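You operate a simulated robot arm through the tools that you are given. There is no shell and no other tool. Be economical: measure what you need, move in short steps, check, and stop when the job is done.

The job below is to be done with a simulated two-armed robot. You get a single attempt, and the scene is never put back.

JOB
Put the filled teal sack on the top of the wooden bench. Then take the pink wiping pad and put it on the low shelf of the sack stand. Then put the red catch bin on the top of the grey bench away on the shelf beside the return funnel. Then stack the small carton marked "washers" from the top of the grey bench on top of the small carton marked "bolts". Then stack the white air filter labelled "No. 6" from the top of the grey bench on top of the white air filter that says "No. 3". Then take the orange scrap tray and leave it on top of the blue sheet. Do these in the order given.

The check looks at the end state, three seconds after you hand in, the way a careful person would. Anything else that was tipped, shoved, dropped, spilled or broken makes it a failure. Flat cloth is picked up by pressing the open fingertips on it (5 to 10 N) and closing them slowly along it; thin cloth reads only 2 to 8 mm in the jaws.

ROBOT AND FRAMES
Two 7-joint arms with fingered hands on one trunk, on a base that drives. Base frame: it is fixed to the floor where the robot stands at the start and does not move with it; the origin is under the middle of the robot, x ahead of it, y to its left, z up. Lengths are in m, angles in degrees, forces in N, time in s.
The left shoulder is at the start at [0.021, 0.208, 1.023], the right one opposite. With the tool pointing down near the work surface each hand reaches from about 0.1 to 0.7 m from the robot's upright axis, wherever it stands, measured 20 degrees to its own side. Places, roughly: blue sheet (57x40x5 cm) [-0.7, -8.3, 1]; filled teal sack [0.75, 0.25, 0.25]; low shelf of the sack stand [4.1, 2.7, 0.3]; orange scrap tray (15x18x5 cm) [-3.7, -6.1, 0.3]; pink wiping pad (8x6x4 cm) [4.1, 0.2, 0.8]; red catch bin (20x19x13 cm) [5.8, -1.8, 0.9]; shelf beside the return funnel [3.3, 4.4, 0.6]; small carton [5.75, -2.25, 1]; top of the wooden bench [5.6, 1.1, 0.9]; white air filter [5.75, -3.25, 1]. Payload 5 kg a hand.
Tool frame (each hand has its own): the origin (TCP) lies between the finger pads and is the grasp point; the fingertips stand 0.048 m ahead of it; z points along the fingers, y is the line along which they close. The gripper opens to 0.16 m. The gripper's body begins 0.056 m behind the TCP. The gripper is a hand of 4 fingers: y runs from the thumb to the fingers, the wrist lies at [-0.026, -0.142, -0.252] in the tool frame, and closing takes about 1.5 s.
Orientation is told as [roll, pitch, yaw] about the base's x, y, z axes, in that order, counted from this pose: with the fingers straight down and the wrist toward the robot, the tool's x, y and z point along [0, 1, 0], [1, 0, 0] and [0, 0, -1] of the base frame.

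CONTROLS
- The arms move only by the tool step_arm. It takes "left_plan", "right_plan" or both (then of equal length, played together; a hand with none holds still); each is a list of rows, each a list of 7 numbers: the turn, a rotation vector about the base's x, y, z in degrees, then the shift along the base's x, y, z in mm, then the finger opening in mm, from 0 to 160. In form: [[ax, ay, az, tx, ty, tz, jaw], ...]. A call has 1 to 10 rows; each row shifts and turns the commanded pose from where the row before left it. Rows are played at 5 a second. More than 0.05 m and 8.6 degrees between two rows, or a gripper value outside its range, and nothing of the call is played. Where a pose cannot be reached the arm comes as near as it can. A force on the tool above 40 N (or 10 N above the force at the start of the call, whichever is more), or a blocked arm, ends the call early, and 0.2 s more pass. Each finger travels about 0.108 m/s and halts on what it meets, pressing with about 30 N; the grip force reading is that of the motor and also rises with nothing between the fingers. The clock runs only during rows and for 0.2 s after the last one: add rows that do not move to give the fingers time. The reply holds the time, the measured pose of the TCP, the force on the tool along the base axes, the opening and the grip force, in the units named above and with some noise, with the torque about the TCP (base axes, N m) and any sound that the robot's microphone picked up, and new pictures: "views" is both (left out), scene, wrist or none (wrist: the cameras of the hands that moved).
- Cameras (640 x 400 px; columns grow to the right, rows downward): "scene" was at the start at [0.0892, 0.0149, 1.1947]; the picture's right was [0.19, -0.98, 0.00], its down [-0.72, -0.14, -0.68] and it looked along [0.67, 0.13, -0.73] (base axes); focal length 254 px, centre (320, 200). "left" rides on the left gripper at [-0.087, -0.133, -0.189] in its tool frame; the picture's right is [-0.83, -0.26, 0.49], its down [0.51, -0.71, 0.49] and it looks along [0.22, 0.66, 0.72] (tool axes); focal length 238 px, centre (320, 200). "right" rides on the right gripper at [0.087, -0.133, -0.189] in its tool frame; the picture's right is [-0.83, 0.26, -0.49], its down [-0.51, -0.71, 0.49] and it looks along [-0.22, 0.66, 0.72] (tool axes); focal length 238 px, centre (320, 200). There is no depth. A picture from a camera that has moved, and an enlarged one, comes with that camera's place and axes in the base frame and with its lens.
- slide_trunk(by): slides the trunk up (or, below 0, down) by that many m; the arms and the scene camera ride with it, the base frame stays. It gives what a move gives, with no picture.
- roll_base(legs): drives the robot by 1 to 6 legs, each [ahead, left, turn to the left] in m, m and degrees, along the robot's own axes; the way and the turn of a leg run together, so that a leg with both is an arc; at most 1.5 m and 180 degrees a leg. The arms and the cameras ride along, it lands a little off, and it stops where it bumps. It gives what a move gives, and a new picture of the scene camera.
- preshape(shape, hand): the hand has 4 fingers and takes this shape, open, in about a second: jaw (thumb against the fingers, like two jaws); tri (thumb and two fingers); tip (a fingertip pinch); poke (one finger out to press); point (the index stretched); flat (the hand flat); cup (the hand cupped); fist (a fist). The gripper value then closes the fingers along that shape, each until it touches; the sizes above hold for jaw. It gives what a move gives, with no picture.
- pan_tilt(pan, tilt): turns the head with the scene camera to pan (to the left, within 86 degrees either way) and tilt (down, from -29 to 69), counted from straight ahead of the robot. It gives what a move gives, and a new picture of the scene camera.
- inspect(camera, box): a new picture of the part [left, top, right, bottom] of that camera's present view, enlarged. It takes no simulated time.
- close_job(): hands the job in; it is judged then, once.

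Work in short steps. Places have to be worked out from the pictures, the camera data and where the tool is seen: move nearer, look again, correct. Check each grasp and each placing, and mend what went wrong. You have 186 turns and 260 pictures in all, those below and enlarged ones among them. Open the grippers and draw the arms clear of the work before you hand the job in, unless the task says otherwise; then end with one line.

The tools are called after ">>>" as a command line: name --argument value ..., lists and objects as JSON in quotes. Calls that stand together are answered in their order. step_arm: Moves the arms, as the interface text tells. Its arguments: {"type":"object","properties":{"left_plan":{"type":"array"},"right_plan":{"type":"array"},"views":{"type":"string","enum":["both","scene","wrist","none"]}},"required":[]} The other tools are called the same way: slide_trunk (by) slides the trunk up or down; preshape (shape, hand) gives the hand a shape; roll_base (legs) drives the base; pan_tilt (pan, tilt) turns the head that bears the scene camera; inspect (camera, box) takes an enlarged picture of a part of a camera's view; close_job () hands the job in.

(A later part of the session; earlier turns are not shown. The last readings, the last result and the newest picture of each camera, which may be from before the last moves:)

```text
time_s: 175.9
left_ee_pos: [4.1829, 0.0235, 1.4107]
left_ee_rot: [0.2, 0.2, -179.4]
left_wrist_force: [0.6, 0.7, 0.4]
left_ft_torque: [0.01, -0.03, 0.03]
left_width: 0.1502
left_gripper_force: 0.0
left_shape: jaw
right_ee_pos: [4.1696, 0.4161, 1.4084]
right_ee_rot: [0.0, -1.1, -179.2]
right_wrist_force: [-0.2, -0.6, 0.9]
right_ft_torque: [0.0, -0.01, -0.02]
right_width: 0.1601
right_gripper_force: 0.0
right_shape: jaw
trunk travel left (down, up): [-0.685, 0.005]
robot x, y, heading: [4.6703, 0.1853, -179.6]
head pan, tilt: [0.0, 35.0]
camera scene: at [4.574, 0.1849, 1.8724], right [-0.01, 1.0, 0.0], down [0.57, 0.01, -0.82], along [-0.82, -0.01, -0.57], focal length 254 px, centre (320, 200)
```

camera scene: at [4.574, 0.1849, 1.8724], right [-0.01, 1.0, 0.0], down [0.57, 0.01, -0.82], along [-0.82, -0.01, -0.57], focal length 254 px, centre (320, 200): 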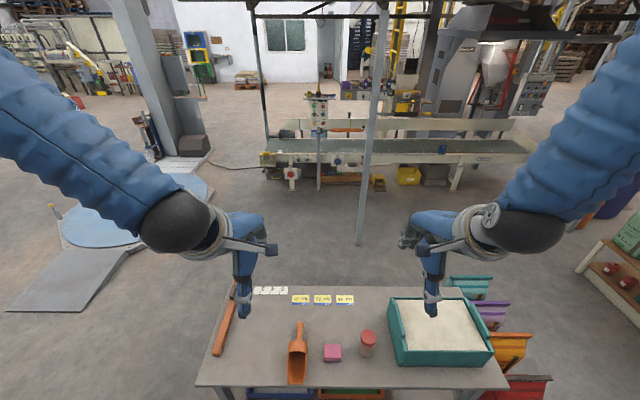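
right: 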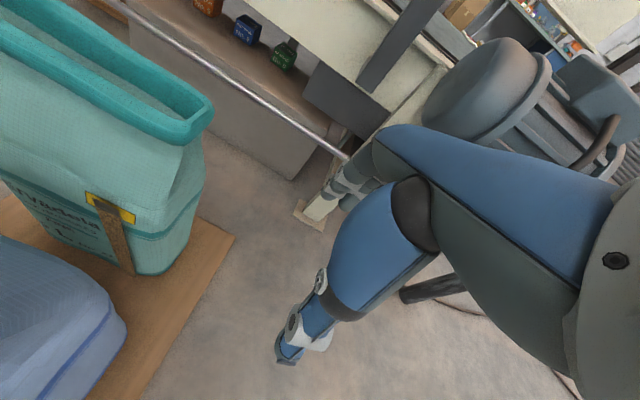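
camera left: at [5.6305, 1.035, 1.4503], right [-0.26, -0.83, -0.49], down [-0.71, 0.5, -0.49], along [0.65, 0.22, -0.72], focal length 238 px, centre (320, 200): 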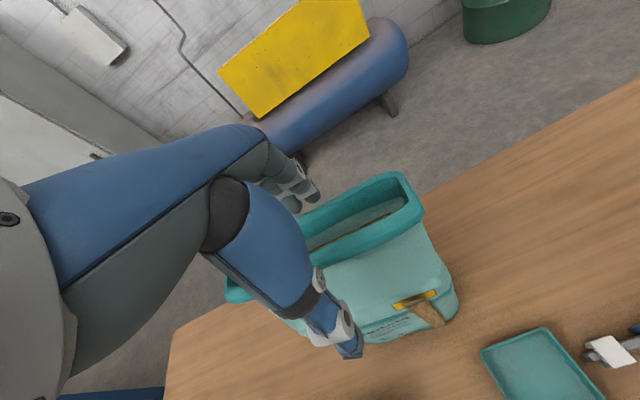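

I see the pink pad at about (4.10,0.23), between the scoop and the jar. I lower the trunk and bring the right hand above it.

>>> slide_trunk --by -0.38

>>> step_arm --right_plan '[[0, 0, 0, -14, -37, -10, 110], [0, 0, 0, -14, -37, -10, 110], [0, 0, 0, -14, -38, -10, 110], [0, 0, 0, -14, -38, -10, 110], [0, 0, 0, -14, -38, -10, 110], [0, 0, 0, 0, 0, 0, 110]]'

```text
time_s: 179.6
left_ee_pos: [4.1816, 0.024, 1.0307]
left_ee_rot: [0.0, 0.2, -179.4]
left_wrist_force: [0.5, -0.7, -0.1]
left_ft_torque: [0.04, 0.01, 0.0]
left_width: 0.1499
left_gripper_force: 0.0
left_shape: jaw
right_ee_pos: [4.1701, 0.416, 1.0276]
right_ee_rot: [0.1, -1.1, -179.2]
right_wrist_force: [-0.1, 0.0, -0.9]
right_ft_torque: [-0.03, 0.05, 0.01]
right_width: 0.1599
right_gripper_force: 0.0
right_shape: jaw
trunk travel left (down, up): [-0.305, 0.385]
robot x, y, heading: [4.6686, 0.1856, -179.5]
head pan, tilt: [0.0, 35.0]
```

```text
time_s: 181.0
left_ee_pos: [4.1814, 0.0244, 1.0313]
left_ee_rot: [0.1, 0.2, -179.4]
left_wrist_force: [0.4, 0.6, -0.1]
left_ft_torque: [-0.07, 0.01, 0.0]
left_width: 0.1502
left_gripper_force: 0.1
left_shape: jaw
right_ee_pos: [4.1021, 0.2299, 0.9786]
right_ee_rot: [0.0, -1.1, -179.3]
right_wrist_force: [0.5, 1.5, -0.2]
right_ft_torque: [-0.1, -0.02, 0.02]
right_width: 0.1105
right_gripper_force: 0.0
right_shape: jaw
trunk travel left (down, up): [-0.305, 0.385]
robot x, y, heading: [4.6721, 0.1853, -179.4]
head pan, tilt: [0.0, 35.0]
camera scene: at [4.574, 0.1864, 1.4925], right [-0.01, 1.0, 0.0], down [0.57, 0.0, -0.82], along [-0.82, -0.01, -0.57], focal length 254 px, centre (320, 200)
camera right: at [4.2393, 0.1434, 1.1657], right [-0.26, 0.83, 0.49], down [0.69, 0.51, -0.51], along [-0.67, 0.21, -0.71], focal length 238 px, centre (320, 200)
```

scene: 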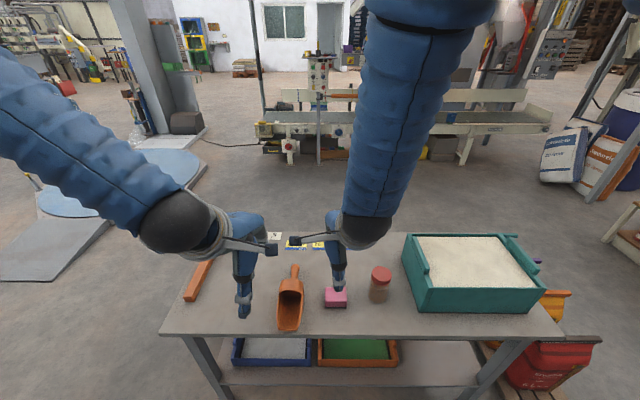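
right: 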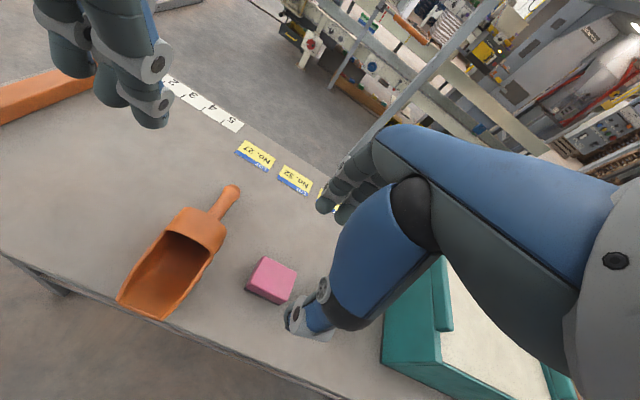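

Both cameras put the pad at about (4.095,0.227), table top about 0.77. I descend with open fingers.

>>> step_arm --right_plan '[[0, 0, 0, -7, -3, -40, 110], [0, 0, 0, 0, 0, -45, 110], [0, 0, 0, 0, 0, -35, 110], [0, 0, 0, 0, 0, -15, 110], [0, 0, 0, 0, 0, 0, 110]]'

```text
time_s: 182.2
left_ee_pos: [4.1815, 0.0234, 1.0305]
left_ee_rot: [0.0, 0.3, -179.4]
left_wrist_force: [-0.1, -0.7, 0.8]
left_ft_torque: [0.0, -0.02, 0.01]
left_width: 0.1501
left_gripper_force: 0.0
left_shape: jaw
right_ee_pos: [4.0922, 0.2249, 0.8421]
right_ee_rot: [0.0, -1.2, -179.1]
right_wrist_force: [-0.5, -0.5, 0.2]
right_ft_torque: [0.02, 0.0, 0.0]
right_width: 0.1105
right_gripper_force: 0.2
right_shape: jaw
trunk travel left (down, up): [-0.305, 0.385]
robot x, y, heading: [4.6733, 0.1853, -179.6]
head pan, tilt: [0.0, 35.0]
camera scene: at [4.5741, 0.1849, 1.4925], right [-0.01, 1.0, 0.0], down [0.57, 0.01, -0.82], along [-0.82, -0.01, -0.57], focal length 254 px, centre (320, 200)
camera right: at [4.23, 0.1393, 1.0286], right [-0.26, 0.83, 0.49], down [0.69, 0.52, -0.51], along [-0.67, 0.21, -0.71], focal length 238 px, centre (320, 200)
```

scene: 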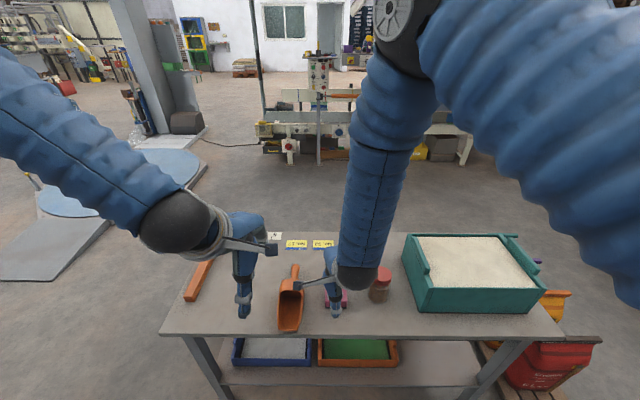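
right: 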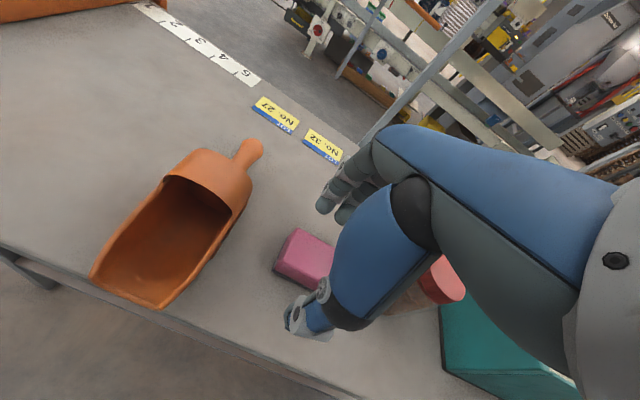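

The pad is between thumb and fingers. I go 8 mm lower and close gently.

>>> step_arm --right_plan '[[0, 0, 0, 4, -3, -8, 110], [0, 0, 0, 0, 0, 0, 85], [0, 0, 0, 0, 0, 0, 65], [0, 0, 0, 0, 0, 0, 45], [0, 0, 0, 0, 0, 0, 25], [0, 0, 0, 0, 0, 0, 25], [0, 0, 0, 0, 0, 0, 25]]' --views "wrist"

```text
time_s: 183.8
left_ee_pos: [4.182, 0.0236, 1.0304]
left_ee_rot: [0.1, 0.1, -179.4]
left_wrist_force: [-0.6, -0.1, 0.3]
left_ft_torque: [0.0, -0.01, 0.02]
left_width: 0.1499
left_gripper_force: 0.1
left_shape: jaw
right_ee_pos: [4.0969, 0.2219, 0.8352]
right_ee_rot: [0.0, -1.1, -179.2]
right_wrist_force: [0.0, -0.8, 0.3]
right_ft_torque: [0.02, 0.02, 0.0]
right_width: 0.0253
right_gripper_force: 0.1
right_shape: jaw
trunk travel left (down, up): [-0.305, 0.385]
robot x, y, heading: [4.6734, 0.1847, -179.4]
head pan, tilt: [0.0, 35.0]
camera right: at [4.2341, 0.1361, 1.0213], right [-0.26, 0.83, 0.49], down [0.69, 0.52, -0.51], along [-0.67, 0.21, -0.71], focal length 238 px, centre (320, 200)
```

right: 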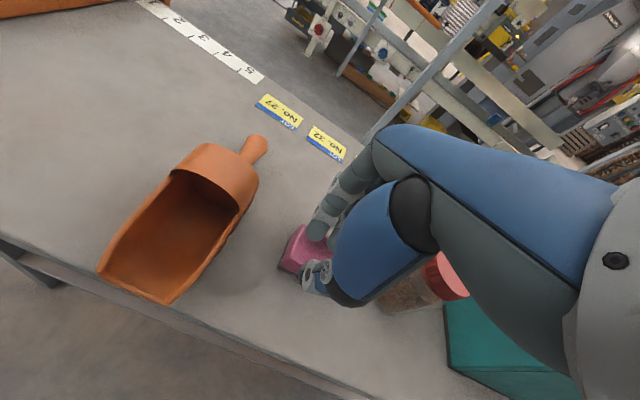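

The fingers closed above the pad, so it lies lower than I judged. I open and go 30 mm lower under force watch.

>>> step_arm --right_plan '[[0, 0, 0, 0, 0, 5, 60], [0, 0, 0, 0, 0, 0, 100], [0, 0, 0, 0, 0, 0, 110], [0, 0, 0, 0, 0, -15, 110], [0, 0, 0, 0, 0, -15, 110], [0, 0, 0, 0, 0, -8, 110], [0, 0, 0, 0, 0, 0, 110]]' --views "wrist"

```text
time_s: 185.4
left_ee_pos: [4.1821, 0.0232, 1.0306]
left_ee_rot: [0.1, 0.2, -179.4]
left_wrist_force: [0.2, -0.5, -0.1]
left_ft_torque: [0.01, 0.01, -0.02]
left_width: 0.1498
left_gripper_force: 0.0
left_shape: jaw
right_ee_pos: [4.0968, 0.2227, 0.8034]
right_ee_rot: [0.0, -1.2, -179.2]
right_wrist_force: [-0.2, -0.8, -0.6]
right_ft_torque: [0.03, 0.01, -0.02]
right_width: 0.1097
right_gripper_force: 0.0
right_shape: jaw
trunk travel left (down, up): [-0.305, 0.385]
robot x, y, heading: [4.6687, 0.1848, -179.4]
head pan, tilt: [0.0, 35.0]
camera right: at [4.2348, 0.1369, 0.9905], right [-0.26, 0.83, 0.49], down [0.69, 0.52, -0.51], along [-0.67, 0.21, -0.71], focal length 238 px, centre (320, 200)
```

right: 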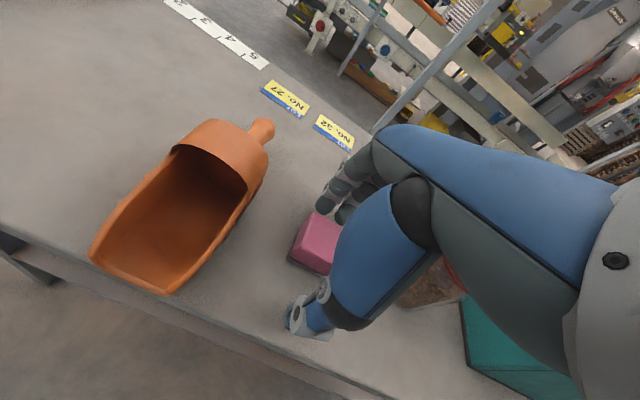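

I lower 12 mm more, centring slightly, and close.

>>> step_arm --right_plan '[[0, 0, 0, -8, 0, -6, 110], [0, 0, 0, 0, 0, -6, 110], [0, 0, 0, 0, 0, 0, 85], [0, 0, 0, 0, 0, 0, 65], [0, 0, 0, 0, 0, 0, 45], [0, 0, 0, 0, 0, 0, 25], [0, 0, 0, 0, 0, 0, 25], [0, 0, 0, 0, 0, 0, 25]]' --views "wrist"

```text
time_s: 187.2
left_ee_pos: [4.1823, 0.0221, 1.0305]
left_ee_rot: [0.1, 0.1, -179.4]
left_wrist_force: [0.1, -1.1, -1.1]
left_ft_torque: [0.0, -0.01, 0.01]
left_width: 0.1503
left_gripper_force: 0.0
left_shape: jaw
right_ee_pos: [4.0874, 0.2221, 0.7904]
right_ee_rot: [0.0, -1.2, -179.2]
right_wrist_force: [2.4, 1.4, 11.2]
right_ft_torque: [-0.06, -0.69, 0.06]
right_width: 0.0485
right_gripper_force: 29.6
right_shape: jaw
trunk travel left (down, up): [-0.305, 0.385]
robot x, y, heading: [4.6741, 0.1883, -179.4]
head pan, tilt: [0.0, 35.0]
camera right: at [4.2268, 0.136, 0.9777], right [-0.26, 0.83, 0.49], down [0.69, 0.51, -0.51], along [-0.67, 0.21, -0.71], focal length 238 px, centre (320, 200)
```

right: 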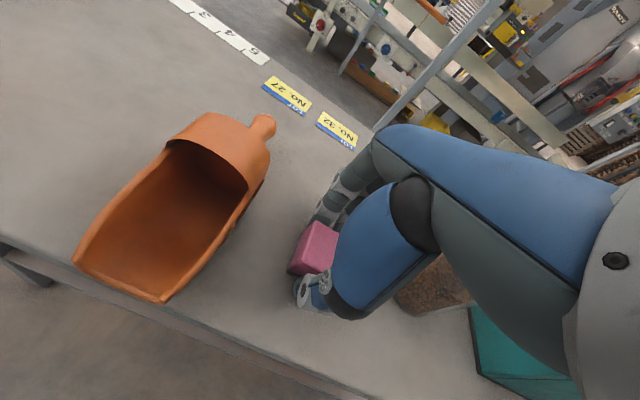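

Gripped at 48 mm with 30 N. I lift the pad straight up.

>>> step_arm --right_plan '[[0, 0, 0, 0, 0, 20, 25], [0, 0, 0, 0, 0, 40, 25], [0, 0, 0, 0, 0, 40, 25], [0, 0, 0, 0, 0, 40, 25], [0, 0, 0, 0, 0, 40, 25], [0, 0, 0, 0, 0, 40, 25], [0, 0, 0, 0, 0, 0, 25]]'

```text
time_s: 188.8
left_ee_pos: [4.1814, 0.0237, 1.0299]
left_ee_rot: [0.0, 0.2, -179.3]
left_wrist_force: [-0.4, 0.5, 0.1]
left_ft_torque: [0.01, -0.05, -0.03]
left_width: 0.1497
left_gripper_force: 0.2
left_shape: jaw
right_ee_pos: [4.0888, 0.2266, 1.008]
right_ee_rot: [0.0, -1.1, -179.1]
right_wrist_force: [0.0, -0.2, -0.8]
right_ft_torque: [-0.01, -0.07, -0.03]
right_width: 0.0483
right_gripper_force: 29.9
right_shape: jaw
trunk travel left (down, up): [-0.305, 0.385]
robot x, y, heading: [4.6738, 0.1856, -179.6]
head pan, tilt: [0.0, 35.0]
camera scene: at [4.5728, 0.1849, 1.4923], right [-0.01, 1.0, 0.0], down [0.57, 0.01, -0.82], along [-0.82, -0.01, -0.57], focal length 254 px, centre (320, 200)
camera right: at [4.226, 0.1398, 1.195], right [-0.26, 0.83, 0.49], down [0.69, 0.52, -0.5], along [-0.67, 0.21, -0.71], focal length 238 px, centre (320, 200)
```

scene: 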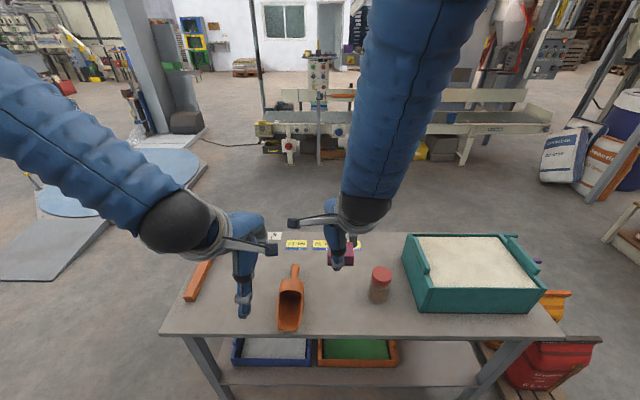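
right: 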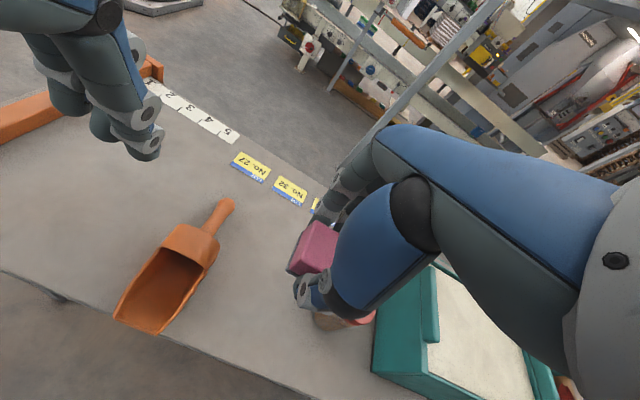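

Pad held. I look to the right, towards the sack stand at (4.1,2.7).

>>> pan_tilt --pan -60 --tilt 30

```text
time_s: 190.1
left_ee_pos: [4.1823, 0.0233, 1.031]
left_ee_rot: [0.2, 0.2, -179.4]
left_wrist_force: [0.6, -0.2, 0.2]
left_ft_torque: [0.03, 0.0, -0.01]
left_width: 0.15
left_gripper_force: 0.1
left_shape: jaw
right_ee_pos: [4.0877, 0.2255, 1.0078]
right_ee_rot: [-0.1, -1.2, -179.2]
right_wrist_force: [0.3, -0.5, -0.3]
right_ft_torque: [0.0, 0.03, 0.0]
right_width: 0.0481
right_gripper_force: 29.9
right_shape: jaw
trunk travel left (down, up): [-0.305, 0.385]
robot x, y, heading: [4.6694, 0.1886, -179.4]
head pan, tilt: [-60.0, 30.0]
camera scene: at [4.6159, 0.2636, 1.5002], right [0.86, 0.51, 0.0], down [0.25, -0.43, -0.87], along [-0.44, 0.75, -0.5], focal length 254 px, centre (320, 200)
```

scene: 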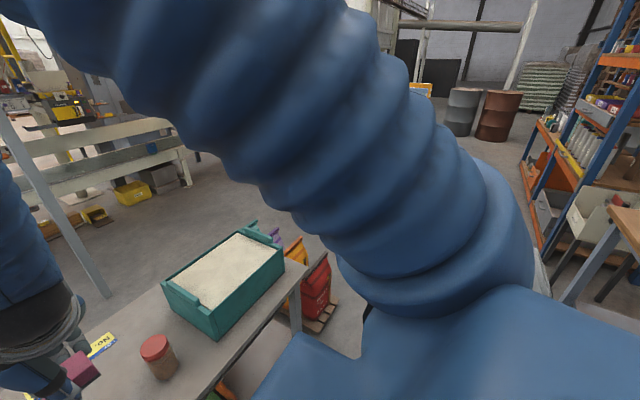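

The teal box lies in the right hand's path, so I raise the trunk, then strafe right and turn towards the sack stand.

>>> slide_trunk --by 0.2

>>> pan_tilt --pan 0 --tilt 35

>>> roll_base --legs '[[0, -0.95, 0], [0, 0, -90]]'

```text
time_s: 192.3
left_ee_pos: [4.1824, 0.0225, 1.2294]
left_ee_rot: [0.1, 0.3, -179.3]
left_wrist_force: [0.3, 0.0, -0.4]
left_ft_torque: [0.03, -0.02, 0.0]
left_width: 0.1502
left_gripper_force: 0.0
left_shape: jaw
right_ee_pos: [4.0875, 0.2263, 1.2072]
right_ee_rot: [0.0, -1.1, -179.2]
right_wrist_force: [1.0, 0.1, -1.3]
right_ft_torque: [-0.01, 0.04, -0.01]
right_width: 0.0483
right_gripper_force: 30.2
right_shape: jaw
trunk travel left (down, up): [-0.505, 0.185]
robot x, y, heading: [4.6737, 0.1881, -179.6]
head pan, tilt: [-60.0, 30.0]
```

```text
time_s: 193.6
left_ee_pos: [4.1807, 0.0224, 1.2308]
left_ee_rot: [0.2, 0.2, -179.4]
left_wrist_force: [-0.2, 0.5, 0.0]
left_ft_torque: [0.03, 0.0, -0.06]
left_width: 0.15
left_gripper_force: 0.0
left_shape: jaw
right_ee_pos: [4.0877, 0.2251, 1.2088]
right_ee_rot: [0.1, -1.2, -179.2]
right_wrist_force: [0.0, 0.7, -0.8]
right_ft_torque: [-0.02, 0.0, -0.02]
right_width: 0.0484
right_gripper_force: 29.8
right_shape: jaw
trunk travel left (down, up): [-0.505, 0.185]
robot x, y, heading: [4.6772, 0.1901, -179.5]
head pan, tilt: [0.0, 35.0]
camera scene: at [4.574, 0.185, 1.6924], right [-0.01, 1.0, 0.0], down [0.57, 0.01, -0.82], along [-0.82, -0.01, -0.57], focal length 254 px, centre (320, 200)
```

scene: 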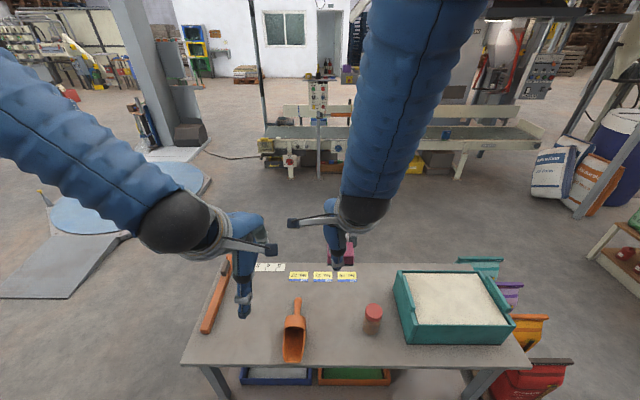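

```text
time_s: 202.5
left_ee_pos: [4.5188, 1.6486, 1.2306]
left_ee_rot: [0.0, 0.2, 88.8]
left_wrist_force: [-0.7, 0.4, 0.4]
left_ft_torque: [0.01, 0.0, -0.02]
left_width: 0.15
left_gripper_force: 0.1
left_shape: jaw
right_ee_pos: [4.7235, 1.7359, 1.2085]
right_ee_rot: [0.1, -1.1, 89.0]
right_wrist_force: [-0.6, -0.1, -0.3]
right_ft_torque: [-0.02, 0.05, -0.01]
right_width: 0.0479
right_gripper_force: 29.6
right_shape: jaw
trunk travel left (down, up): [-0.505, 0.185]
robot x, y, heading: [4.6654, 1.153, 88.9]
head pan, tilt: [0.0, 35.0]
camera scene: at [4.6689, 1.2515, 1.6924], right [1.0, -0.02, 0.0], down [-0.01, -0.57, -0.82], along [0.02, 0.82, -0.57], focal length 254 px, centre (320, 200)
```

scene: 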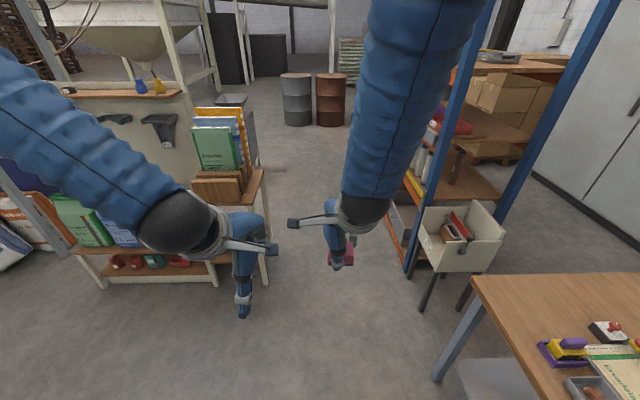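

The sack stand's low shelf is ahead-left, with its right front leg near (4.33,2.39). I go ahead and left to see it squarely.

>>> roll_base --legs '[[0.4, 0, 1], [0, 0.5, 0]]'

>>> pan_tilt --pan 5 --tilt 50

```text
time_s: 206.7
left_ee_pos: [4.1964, 2.0392, 1.2338]
left_ee_rot: [-0.3, -0.2, 89.1]
left_wrist_force: [-2.0, -2.8, 1.4]
left_ft_torque: [0.29, -0.25, 0.03]
left_width: 0.1501
left_gripper_force: 0.0
left_shape: jaw
right_ee_pos: [4.4012, 2.1279, 1.2127]
right_ee_rot: [-0.2, -1.3, 89.4]
right_wrist_force: [-3.2, -3.6, 1.7]
right_ft_torque: [0.34, -0.28, -0.11]
right_width: 0.048
right_gripper_force: 30.1
right_shape: jaw
trunk travel left (down, up): [-0.505, 0.185]
robot x, y, heading: [4.3511, 1.5561, 89.4]
head pan, tilt: [0.0, 35.0]
stopped in leg 2: the robot was blocked; the commanded pose is now the measured one
camera scene: at [4.3472, 1.6434, 1.6933], right [1.0, -0.01, 0.0], down [-0.01, -0.57, -0.82], along [0.01, 0.82, -0.57], focal length 254 px, centre (320, 200)
```

scene: 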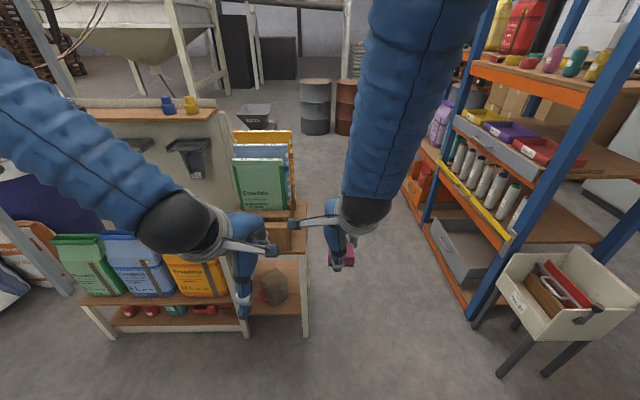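

```text
time_s: 207.4
left_ee_pos: [4.2003, 2.0532, 1.229]
left_ee_rot: [0.0, 0.3, 89.0]
left_wrist_force: [1.5, 3.1, -1.0]
left_ft_torque: [-0.23, 0.02, 0.0]
left_width: 0.1498
left_gripper_force: 0.0
left_shape: jaw
right_ee_pos: [4.4047, 2.1398, 1.2058]
right_ee_rot: [-0.1, -0.9, 89.3]
right_wrist_force: [0.8, 2.9, -1.8]
right_ft_torque: [-0.18, 0.08, 0.03]
right_width: 0.048
right_gripper_force: 30.0
right_shape: jaw
trunk travel left (down, up): [-0.505, 0.185]
robot x, y, heading: [4.3492, 1.5537, 89.1]
head pan, tilt: [5.0, 50.0]
camera scene: at [4.3454, 1.6496, 1.6703], right [1.0, 0.07, 0.0], down [0.06, -0.77, -0.64], along [-0.05, 0.64, -0.77], focal length 254 px, centre (320, 200)
```

scene: 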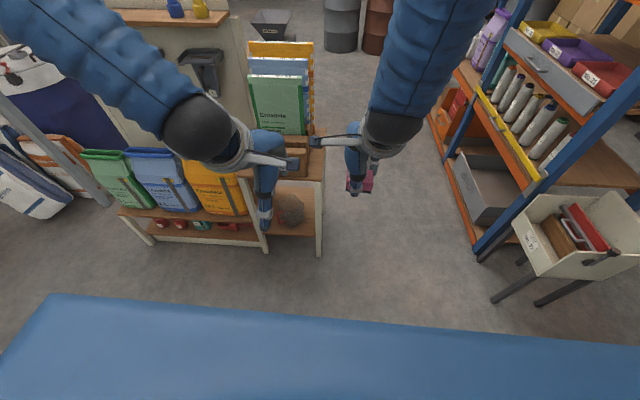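

Something blocked the base on the left. I check there and enlarge the shelf view.

>>> inspect --camera "scene" --box '[200, 110, 360, 270]'

>>> pan_tilt --pan 86 --tilt 45

```text
2.50 times, centred on (280, 190) of scene
camera zoom: at [4.3454, 1.6496, 1.6703], right [1.0, 0.07, 0.0], down [0.06, -0.77, -0.64], along [-0.05, 0.64, -0.77], focal length 636 px, centre (420, 225)
```

zoom: 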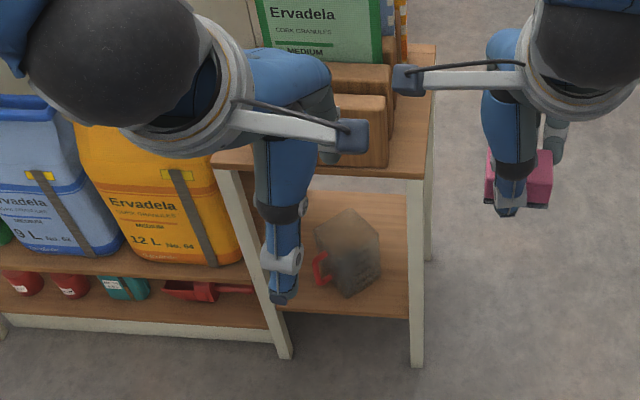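

```text
time_s: 209.0
left_ee_pos: [4.1987, 2.0486, 1.232]
left_ee_rot: [0.0, 0.2, 88.9]
left_wrist_force: [0.5, 1.0, 0.2]
left_ft_torque: [-0.08, 0.03, -0.05]
left_width: 0.15
left_gripper_force: 0.2
left_shape: jaw
right_ee_pos: [4.4048, 2.1349, 1.2077]
right_ee_rot: [0.0, -0.9, 89.3]
right_wrist_force: [-0.8, -0.4, -1.4]
right_ft_torque: [-0.03, 0.02, 0.05]
right_width: 0.0482
right_gripper_force: 30.1
right_shape: jaw
trunk travel left (down, up): [-0.505, 0.185]
robot x, y, heading: [4.3482, 1.556, 89.1]
head pan, tilt: [85.9, 45.0]
camera scene: at [4.2696, 1.5746, 1.6776], right [0.09, 1.0, 0.0], down [0.7, -0.06, -0.71], along [-0.7, 0.06, -0.71], focal length 254 px, centre (320, 200)
```

scene: 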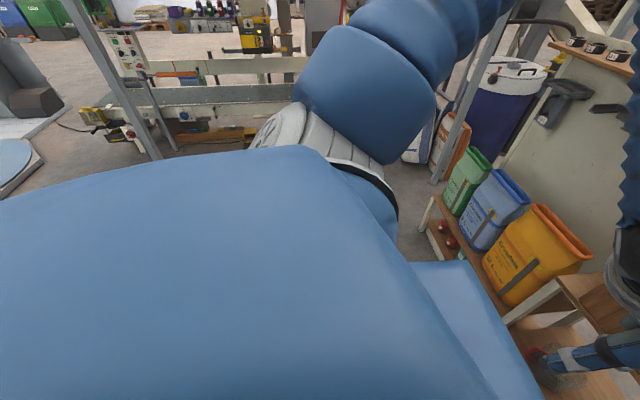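

The right bay's low shelf (x about 3.95–4.25, y 2.49–2.9) lies under an upper shelf at z about 0.78, with a jug on it. I ease off what I touched and lower the trunk to see under the upper shelf.

>>> roll_base --legs '[[0, -0.12, 0.9]]'

>>> slide_trunk --by -0.45

>>> pan_tilt --pan 15 --tilt 38

```text
time_s: 210.2
left_ee_pos: [4.3121, 2.0446, 1.2307]
left_ee_rot: [0.0, 0.3, 90.1]
left_wrist_force: [0.4, -0.3, 0.2]
left_ft_torque: [0.0, -0.02, -0.03]
left_width: 0.1498
left_gripper_force: 0.1
left_shape: jaw
right_ee_pos: [4.5143, 2.1352, 1.2096]
right_ee_rot: [0.0, -1.1, 90.5]
right_wrist_force: [0.2, -1.1, -0.9]
right_ft_torque: [0.0, 0.0, -0.02]
right_width: 0.0479
right_gripper_force: 30.3
right_shape: jaw
trunk travel left (down, up): [-0.505, 0.185]
robot x, y, heading: [4.4742, 1.5549, 90.0]
head pan, tilt: [85.9, 45.0]
camera scene: at [4.3907, 1.5711, 1.6776], right [0.07, 1.0, 0.0], down [0.71, -0.05, -0.71], along [-0.71, 0.05, -0.71], focal length 254 px, centre (320, 200)
```

scene: 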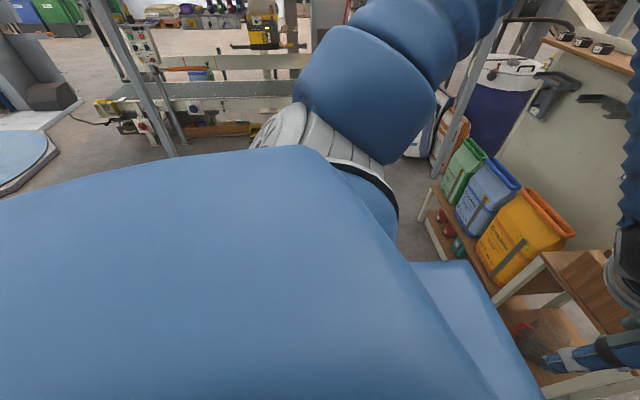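

```text
refused: -0.45 is not a number from -0.4 to 0.4
```

```text
time_s: 211.7
left_ee_pos: [4.3121, 2.0434, 1.2309]
left_ee_rot: [0.0, 0.2, 90.1]
left_wrist_force: [0.2, -0.5, -0.6]
left_ft_torque: [0.03, -0.01, 0.0]
left_width: 0.15
left_gripper_force: 0.1
left_shape: jaw
right_ee_pos: [4.5142, 2.136, 1.207]
right_ee_rot: [0.0, -1.0, 90.5]
right_wrist_force: [-1.0, -0.9, -1.2]
right_ft_torque: [0.01, 0.01, 0.01]
right_width: 0.0481
right_gripper_force: 29.9
right_shape: jaw
trunk travel left (down, up): [-0.505, 0.185]
robot x, y, heading: [4.4698, 1.5606, 90.5]
head pan, tilt: [15.0, 38.0]
camera scene: at [4.4488, 1.6491, 1.6879], right [0.96, 0.26, 0.0], down [0.16, -0.59, -0.79], along [-0.21, 0.76, -0.62], focal length 254 px, centre (320, 200)
```

scene: 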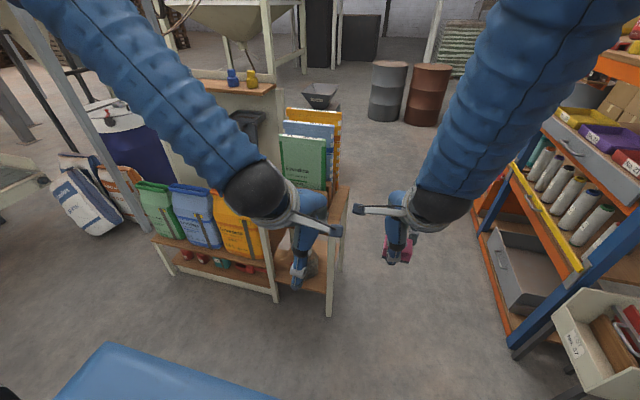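

I lower by 0.4 and swing the left hand out of the view.

>>> slide_trunk --by -0.4

>>> step_arm --left_plan '[[0, 0, 0, -45, 0, 10, 150], [0, 0, 0, -45, 0, 10, 150], [0, 0, 0, -45, 0, 10, 150], [0, 0, 0, -45, -10, 10, 150], [0, 0, 0, -45, -10, 10, 150], [0, 0, 0, 0, 0, 0, 150]]' --views "scene"

>>> inspect --camera "scene" --box '[200, 130, 400, 300]'

```text
time_s: 215.5
left_ee_pos: [4.3115, 2.0449, 0.8311]
left_ee_rot: [0.0, 0.1, 90.1]
left_wrist_force: [0.6, -1.0, -0.2]
left_ft_torque: [0.03, 0.02, -0.02]
left_width: 0.1499
left_gripper_force: 0.0
left_shape: jaw
right_ee_pos: [4.5153, 2.1349, 0.8089]
right_ee_rot: [0.1, -1.0, 90.4]
right_wrist_force: [0.0, 0.2, -0.8]
right_ft_torque: [0.01, 0.03, -0.01]
right_width: 0.0479
right_gripper_force: 30.0
right_shape: jaw
trunk travel left (down, up): [-0.105, 0.585]
robot x, y, heading: [4.4698, 1.5575, 90.3]
head pan, tilt: [15.0, 38.0]
```

```text
time_s: 216.9
left_ee_pos: [4.0868, 2.0309, 0.8781]
left_ee_rot: [-0.1, 0.3, 90.1]
left_wrist_force: [-1.5, -1.8, -2.5]
left_ft_torque: [0.17, -0.25, -0.05]
left_width: 0.1501
left_gripper_force: 0.0
left_shape: jaw
left hand out of reach, approached as far as the arm can: row 2
right_ee_pos: [4.5139, 2.1358, 0.8076]
right_ee_rot: [-0.2, -1.2, 90.5]
right_wrist_force: [-1.6, -0.2, -0.5]
right_ft_torque: [0.07, -0.17, -0.05]
right_width: 0.0479
right_gripper_force: 29.9
right_shape: jaw
trunk travel left (down, up): [-0.105, 0.585]
robot x, y, heading: [4.4716, 1.5551, 90.2]
head pan, tilt: [15.0, 38.0]
camera scene: at [4.4463, 1.6481, 1.2874], right [0.96, 0.26, 0.0], down [0.16, -0.59, -0.79], along [-0.21, 0.76, -0.62], focal length 254 px, centre (320, 200)
```

scene: 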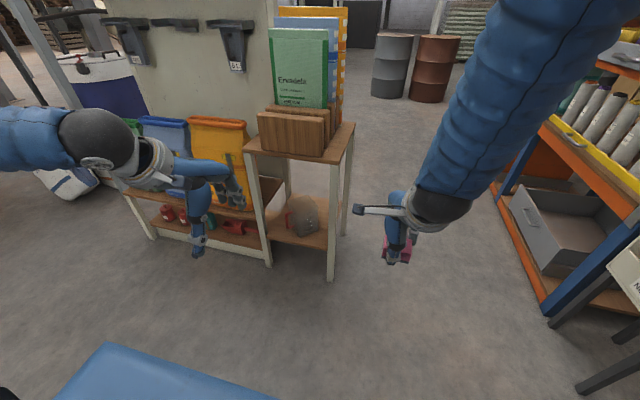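

```text
2.35 times, centred on (300, 215) of scene
camera zoom: at [4.4463, 1.6481, 1.2874], right [0.96, 0.26, 0.0], down [0.16, -0.59, -0.79], along [-0.21, 0.76, -0.62], focal length 599 px, centre (367, 165)
```

zoom: 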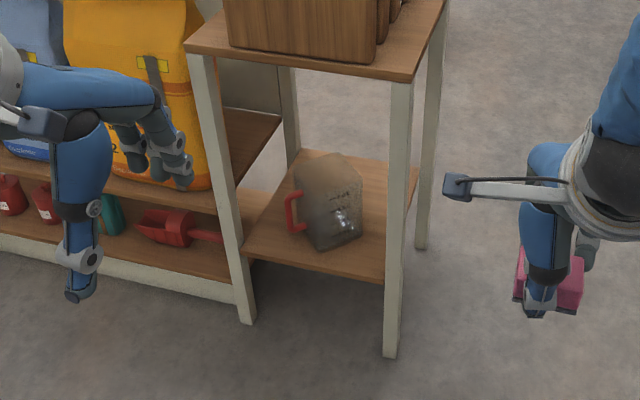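

The right side of this small bay is open and its back-right area (about x 4.1–4.25, y 2.68–2.87) is free, so I'll reach in from the right side. I check how much room there is to the tipping tray and rack.

>>> pan_tilt --pan -40 --tilt 45

```text
time_s: 218.1
left_ee_pos: [4.0869, 2.0307, 0.8822]
left_ee_rot: [0.4, 0.2, 90.0]
left_wrist_force: [0.0, -0.6, -0.1]
left_ft_torque: [0.01, 0.03, 0.01]
left_width: 0.1502
left_gripper_force: 0.1
left_shape: jaw
right_ee_pos: [4.5145, 2.1354, 0.8085]
right_ee_rot: [0.0, -1.0, 90.5]
right_wrist_force: [-0.3, -0.4, -1.2]
right_ft_torque: [-0.01, 0.02, 0.0]
right_width: 0.0482
right_gripper_force: 29.8
right_shape: jaw
trunk travel left (down, up): [-0.105, 0.585]
robot x, y, heading: [4.4737, 1.5574, 90.1]
head pan, tilt: [-40.0, 45.0]
camera scene: at [4.5238, 1.6281, 1.2777], right [0.77, -0.64, 0.0], down [-0.45, -0.54, -0.71], along [0.45, 0.54, -0.71], focal length 254 px, centre (320, 200)
```

scene: 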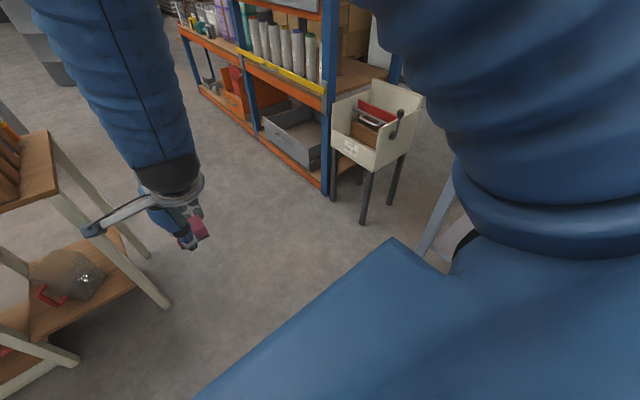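

The rack and tray start at x about 5.35, so there is room to stand at about (4.9,2.65) facing -x. I retract the right hand, drive there and turn left.

>>> step_arm --right_plan '[[0, 0, 0, 0, -40, 0, 25], [0, 0, 0, 0, -40, 0, 25], [0, 0, 0, 0, -40, 0, 25], [0, 0, 0, 0, -20, 0, 25], [0, 0, 0, 0, 0, 0, 25]]' --views "none"

>>> pan_tilt --pan 0 --tilt 45

>>> roll_base --legs '[[0, -0.45, 0], [1.08, 0, 0], [0, 0, 89]]'

```text
time_s: 219.3
left_ee_pos: [4.0882, 2.0318, 0.8809]
left_ee_rot: [0.0, 0.1, 90.1]
left_wrist_force: [0.1, -0.2, 0.0]
left_ft_torque: [-0.03, 0.0, -0.02]
left_width: 0.1501
left_gripper_force: 0.0
left_shape: jaw
right_ee_pos: [4.5152, 1.9957, 0.8103]
right_ee_rot: [0.0, -1.0, 90.6]
right_wrist_force: [0.2, 0.7, -0.9]
right_ft_torque: [-0.01, -0.01, -0.02]
right_width: 0.0478
right_gripper_force: 29.9
right_shape: jaw
trunk travel left (down, up): [-0.105, 0.585]
robot x, y, heading: [4.4703, 1.5575, 90.4]
head pan, tilt: [-40.0, 45.0]
```

```text
time_s: 220.4
left_ee_pos: [4.0867, 2.0314, 0.8825]
left_ee_rot: [0.0, 0.3, 90.1]
left_wrist_force: [-0.2, 0.0, 0.4]
left_ft_torque: [0.0, 0.0, 0.0]
left_width: 0.15
left_gripper_force: 0.1
left_shape: jaw
right_ee_pos: [4.5152, 1.9961, 0.8098]
right_ee_rot: [0.0, -1.0, 90.5]
right_wrist_force: [-0.2, 0.8, -1.2]
right_ft_torque: [-0.01, -0.03, 0.0]
right_width: 0.0479
right_gripper_force: 30.1
right_shape: jaw
trunk travel left (down, up): [-0.105, 0.585]
robot x, y, heading: [4.4711, 1.5542, 90.3]
head pan, tilt: [0.0, 45.0]
camera scene: at [4.4716, 1.6468, 1.2776], right [1.0, 0.0, 0.0], down [0.0, -0.71, -0.71], along [0.0, 0.71, -0.71], focal length 254 px, centre (320, 200)
```

scene: 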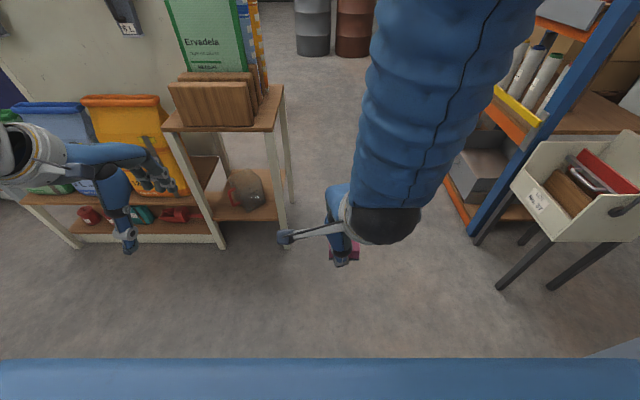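

```text
time_s: 227.5
left_ee_pos: [4.5087, 3.0081, 0.8831]
left_ee_rot: [0.1, 0.0, 92.1]
left_wrist_force: [-0.2, -0.6, -0.3]
left_ft_torque: [0.01, 0.0, 0.04]
left_width: 0.1502
left_gripper_force: 0.0
left_shape: jaw
right_ee_pos: [4.9365, 2.9897, 0.8103]
right_ee_rot: [0.1, -1.1, 92.5]
right_wrist_force: [-0.4, -0.5, 0.1]
right_ft_torque: [-0.01, 0.01, 0.02]
right_width: 0.048
right_gripper_force: 30.6
right_shape: jaw
trunk travel left (down, up): [-0.105, 0.585]
robot x, y, heading: [4.9052, 2.548, 92.3]
head pan, tilt: [0.0, 45.0]
stopped in leg 2: the robot was blocked; the commanded pose is now the measured one
camera scene: at [4.9057, 2.6376, 1.2779], right [1.0, 0.04, 0.0], down [0.03, -0.71, -0.71], along [-0.03, 0.71, -0.71], focal length 254 px, centre (320, 200)
```

scene: 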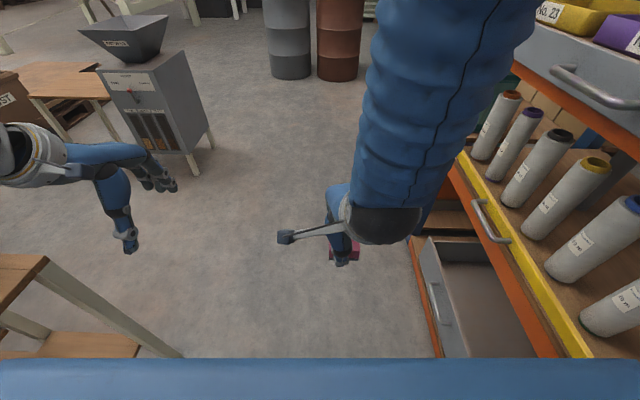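

Blocked again, possibly by my left elbow against the stand. I look left.

>>> pan_tilt --pan 60 --tilt 40

```text
time_s: 228.8
left_ee_pos: [4.5086, 3.0096, 0.8817]
left_ee_rot: [-0.1, 0.1, 92.0]
left_wrist_force: [0.5, 0.8, 0.1]
left_ft_torque: [0.0, -0.01, 0.01]
left_width: 0.1501
left_gripper_force: 0.0
left_shape: jaw
right_ee_pos: [4.9356, 2.99, 0.8094]
right_ee_rot: [0.0, -1.0, 92.4]
right_wrist_force: [0.0, -0.5, 0.3]
right_ft_torque: [0.01, -0.01, -0.01]
right_width: 0.048
right_gripper_force: 29.5
right_shape: jaw
trunk travel left (down, up): [-0.105, 0.585]
robot x, y, heading: [4.9095, 2.5457, 91.9]
head pan, tilt: [60.0, 40.0]
camera scene: at [4.833, 2.5965, 1.285], right [0.47, 0.88, 0.0], down [0.57, -0.3, -0.77], along [-0.68, 0.36, -0.64], focal length 254 px, centre (320, 200)
```

scene: 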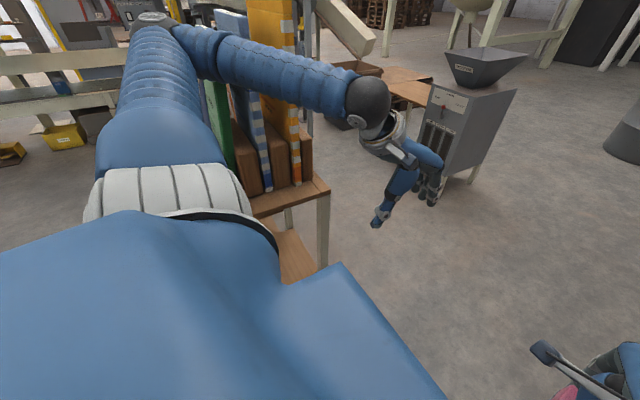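

My left arm's elbow sticks out against the standing sacks; they still stand upright. I back off and bring the left hand in front of me.

>>> roll_base --legs '[[-0.3, -0.03, 0]]'

>>> step_arm --left_plan '[[0, 0, 0, 45, 0, 0, 150], [0, 0, 0, 45, 0, 0, 150], [0, 0, 0, 45, 0, 0, 150], [0, 0, 0, 45, 0, 0, 150], [0, 0, 0, 30, 0, 0, 150], [0, 0, 0, 0, 0, 0, 150]]' --views "scene"

```text
time_s: 230.9
left_ee_pos: [4.5454, 2.7028, 0.8827]
left_ee_rot: [-0.1, 0.2, 92.7]
left_wrist_force: [-0.7, -0.9, 0.4]
left_ft_torque: [0.04, 0.01, 0.03]
left_width: 0.1499
left_gripper_force: 0.0
left_shape: jaw
right_ee_pos: [4.9736, 2.6867, 0.8102]
right_ee_rot: [0.0, -1.1, 93.1]
right_wrist_force: [0.7, -0.5, -1.3]
right_ft_torque: [0.05, 0.01, -0.05]
right_width: 0.048
right_gripper_force: 29.9
right_shape: jaw
trunk travel left (down, up): [-0.105, 0.585]
robot x, y, heading: [4.949, 2.2459, 92.7]
head pan, tilt: [60.0, 40.0]
camera scene: at [4.8748, 2.2927, 1.285], right [0.46, 0.89, 0.0], down [0.57, -0.29, -0.77], along [-0.68, 0.35, -0.64], focal length 254 px, centre (320, 200)
```

scene: 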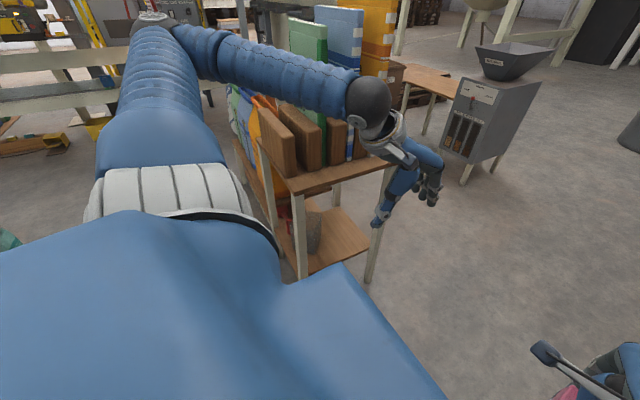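

```text
time_s: 232.3
left_ee_pos: [4.7517, 2.7279, 0.8853]
left_ee_rot: [0.0, 0.2, 92.8]
left_wrist_force: [-0.5, -0.1, -0.3]
left_ft_torque: [0.0, -0.02, 0.03]
left_width: 0.1499
left_gripper_force: 0.1
left_shape: jaw
left hand out of reach, approached as far as the arm can: row 1, 2, 3
right_ee_pos: [4.9722, 2.6869, 0.8095]
right_ee_rot: [0.0, -1.0, 93.0]
right_wrist_force: [0.4, -0.5, -1.4]
right_ft_torque: [0.0, 0.0, 0.0]
right_width: 0.0479
right_gripper_force: 29.7
right_shape: jaw
trunk travel left (down, up): [-0.105, 0.585]
robot x, y, heading: [4.9511, 2.2461, 92.9]
head pan, tilt: [60.0, 40.0]
camera scene: at [4.8742, 2.2937, 1.2848], right [0.46, 0.89, 0.0], down [0.57, -0.29, -0.77], along [-0.68, 0.35, -0.64], focal length 254 px, centre (320, 200)
```

scene: 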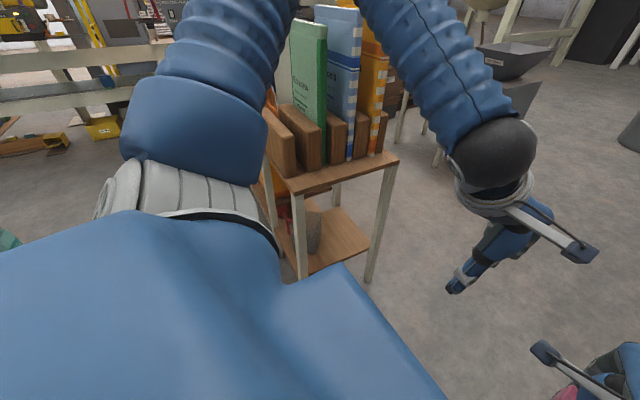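

The sacks on the stand look in order. Now I go ahead 0.4 m and turn left to face the bay.

>>> roll_base --legs '[[0.2, 0, 30], [0.22, 0, 0], [0, 0, 57]]'

>>> pan_tilt --pan -5 --tilt 50

```text
time_s: 236.3
left_ee_pos: [4.3189, 2.8771, 0.8871]
left_ee_rot: [-0.8, 0.3, 130.6]
left_wrist_force: [8.7, -0.6, -0.1]
left_ft_torque: [0.03, 0.46, -0.08]
left_width: 0.1502
left_gripper_force: 0.0
left_shape: jaw
right_ee_pos: [4.5063, 2.9828, 0.8097]
right_ee_rot: [0.1, -1.0, 132.4]
right_wrist_force: [-0.3, -0.3, -0.6]
right_ft_torque: [-0.03, 0.02, 0.01]
right_width: 0.0476
right_gripper_force: 30.0
right_shape: jaw
trunk travel left (down, up): [-0.105, 0.585]
robot x, y, heading: [4.7671, 2.628, 132.5]
head pan, tilt: [60.0, 40.0]
stopped in leg 3: the force on the tool passed its limit at 57 N (the readings are from after the stop); the commanded pose is now the measured one
camera scene: at [4.6794, 2.6154, 1.285], right [-0.21, 0.98, 0.0], down [0.63, 0.14, -0.77], along [-0.75, -0.16, -0.64], focal length 254 px, centre (320, 200)
```

scene: 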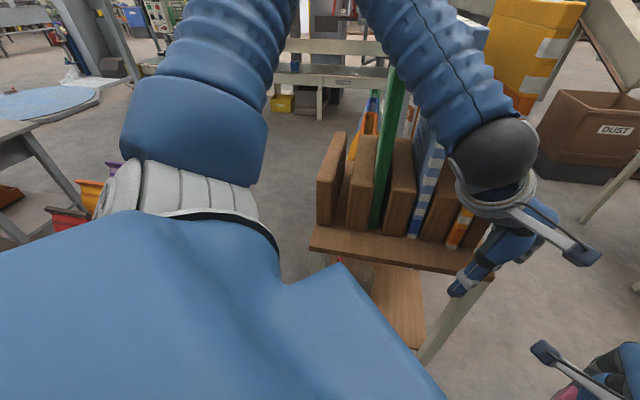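

```text
time_s: 237.7
left_ee_pos: [4.3184, 2.8779, 0.8878]
left_ee_rot: [-0.7, 0.1, 130.7]
left_wrist_force: [15.0, -0.6, -1.2]
left_ft_torque: [-0.01, 0.75, -0.23]
left_width: 0.15
left_gripper_force: 0.0
left_shape: jaw
right_ee_pos: [4.5066, 2.9829, 0.8098]
right_ee_rot: [0.0, -1.1, 132.4]
right_wrist_force: [0.0, 0.5, -0.4]
right_ft_torque: [-0.01, 0.02, 0.03]
right_width: 0.048
right_gripper_force: 29.6
right_shape: jaw
trunk travel left (down, up): [-0.105, 0.585]
robot x, y, heading: [4.7714, 2.6289, 132.0]
head pan, tilt: [-5.0, 50.0]
camera scene: at [4.7161, 2.6947, 1.2708], right [0.8, 0.61, 0.0], down [0.46, -0.61, -0.64], along [-0.39, 0.51, -0.77], focal length 254 px, centre (320, 200)
```

scene: 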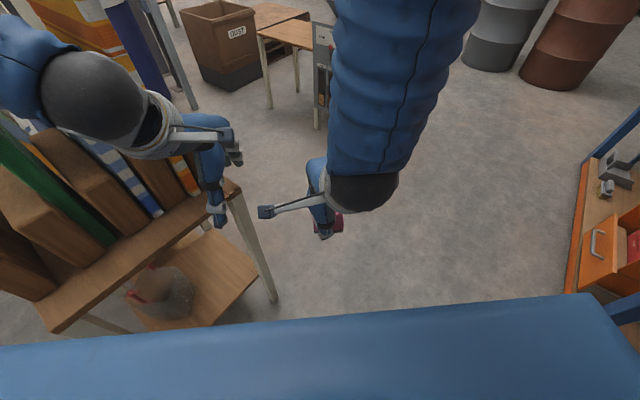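

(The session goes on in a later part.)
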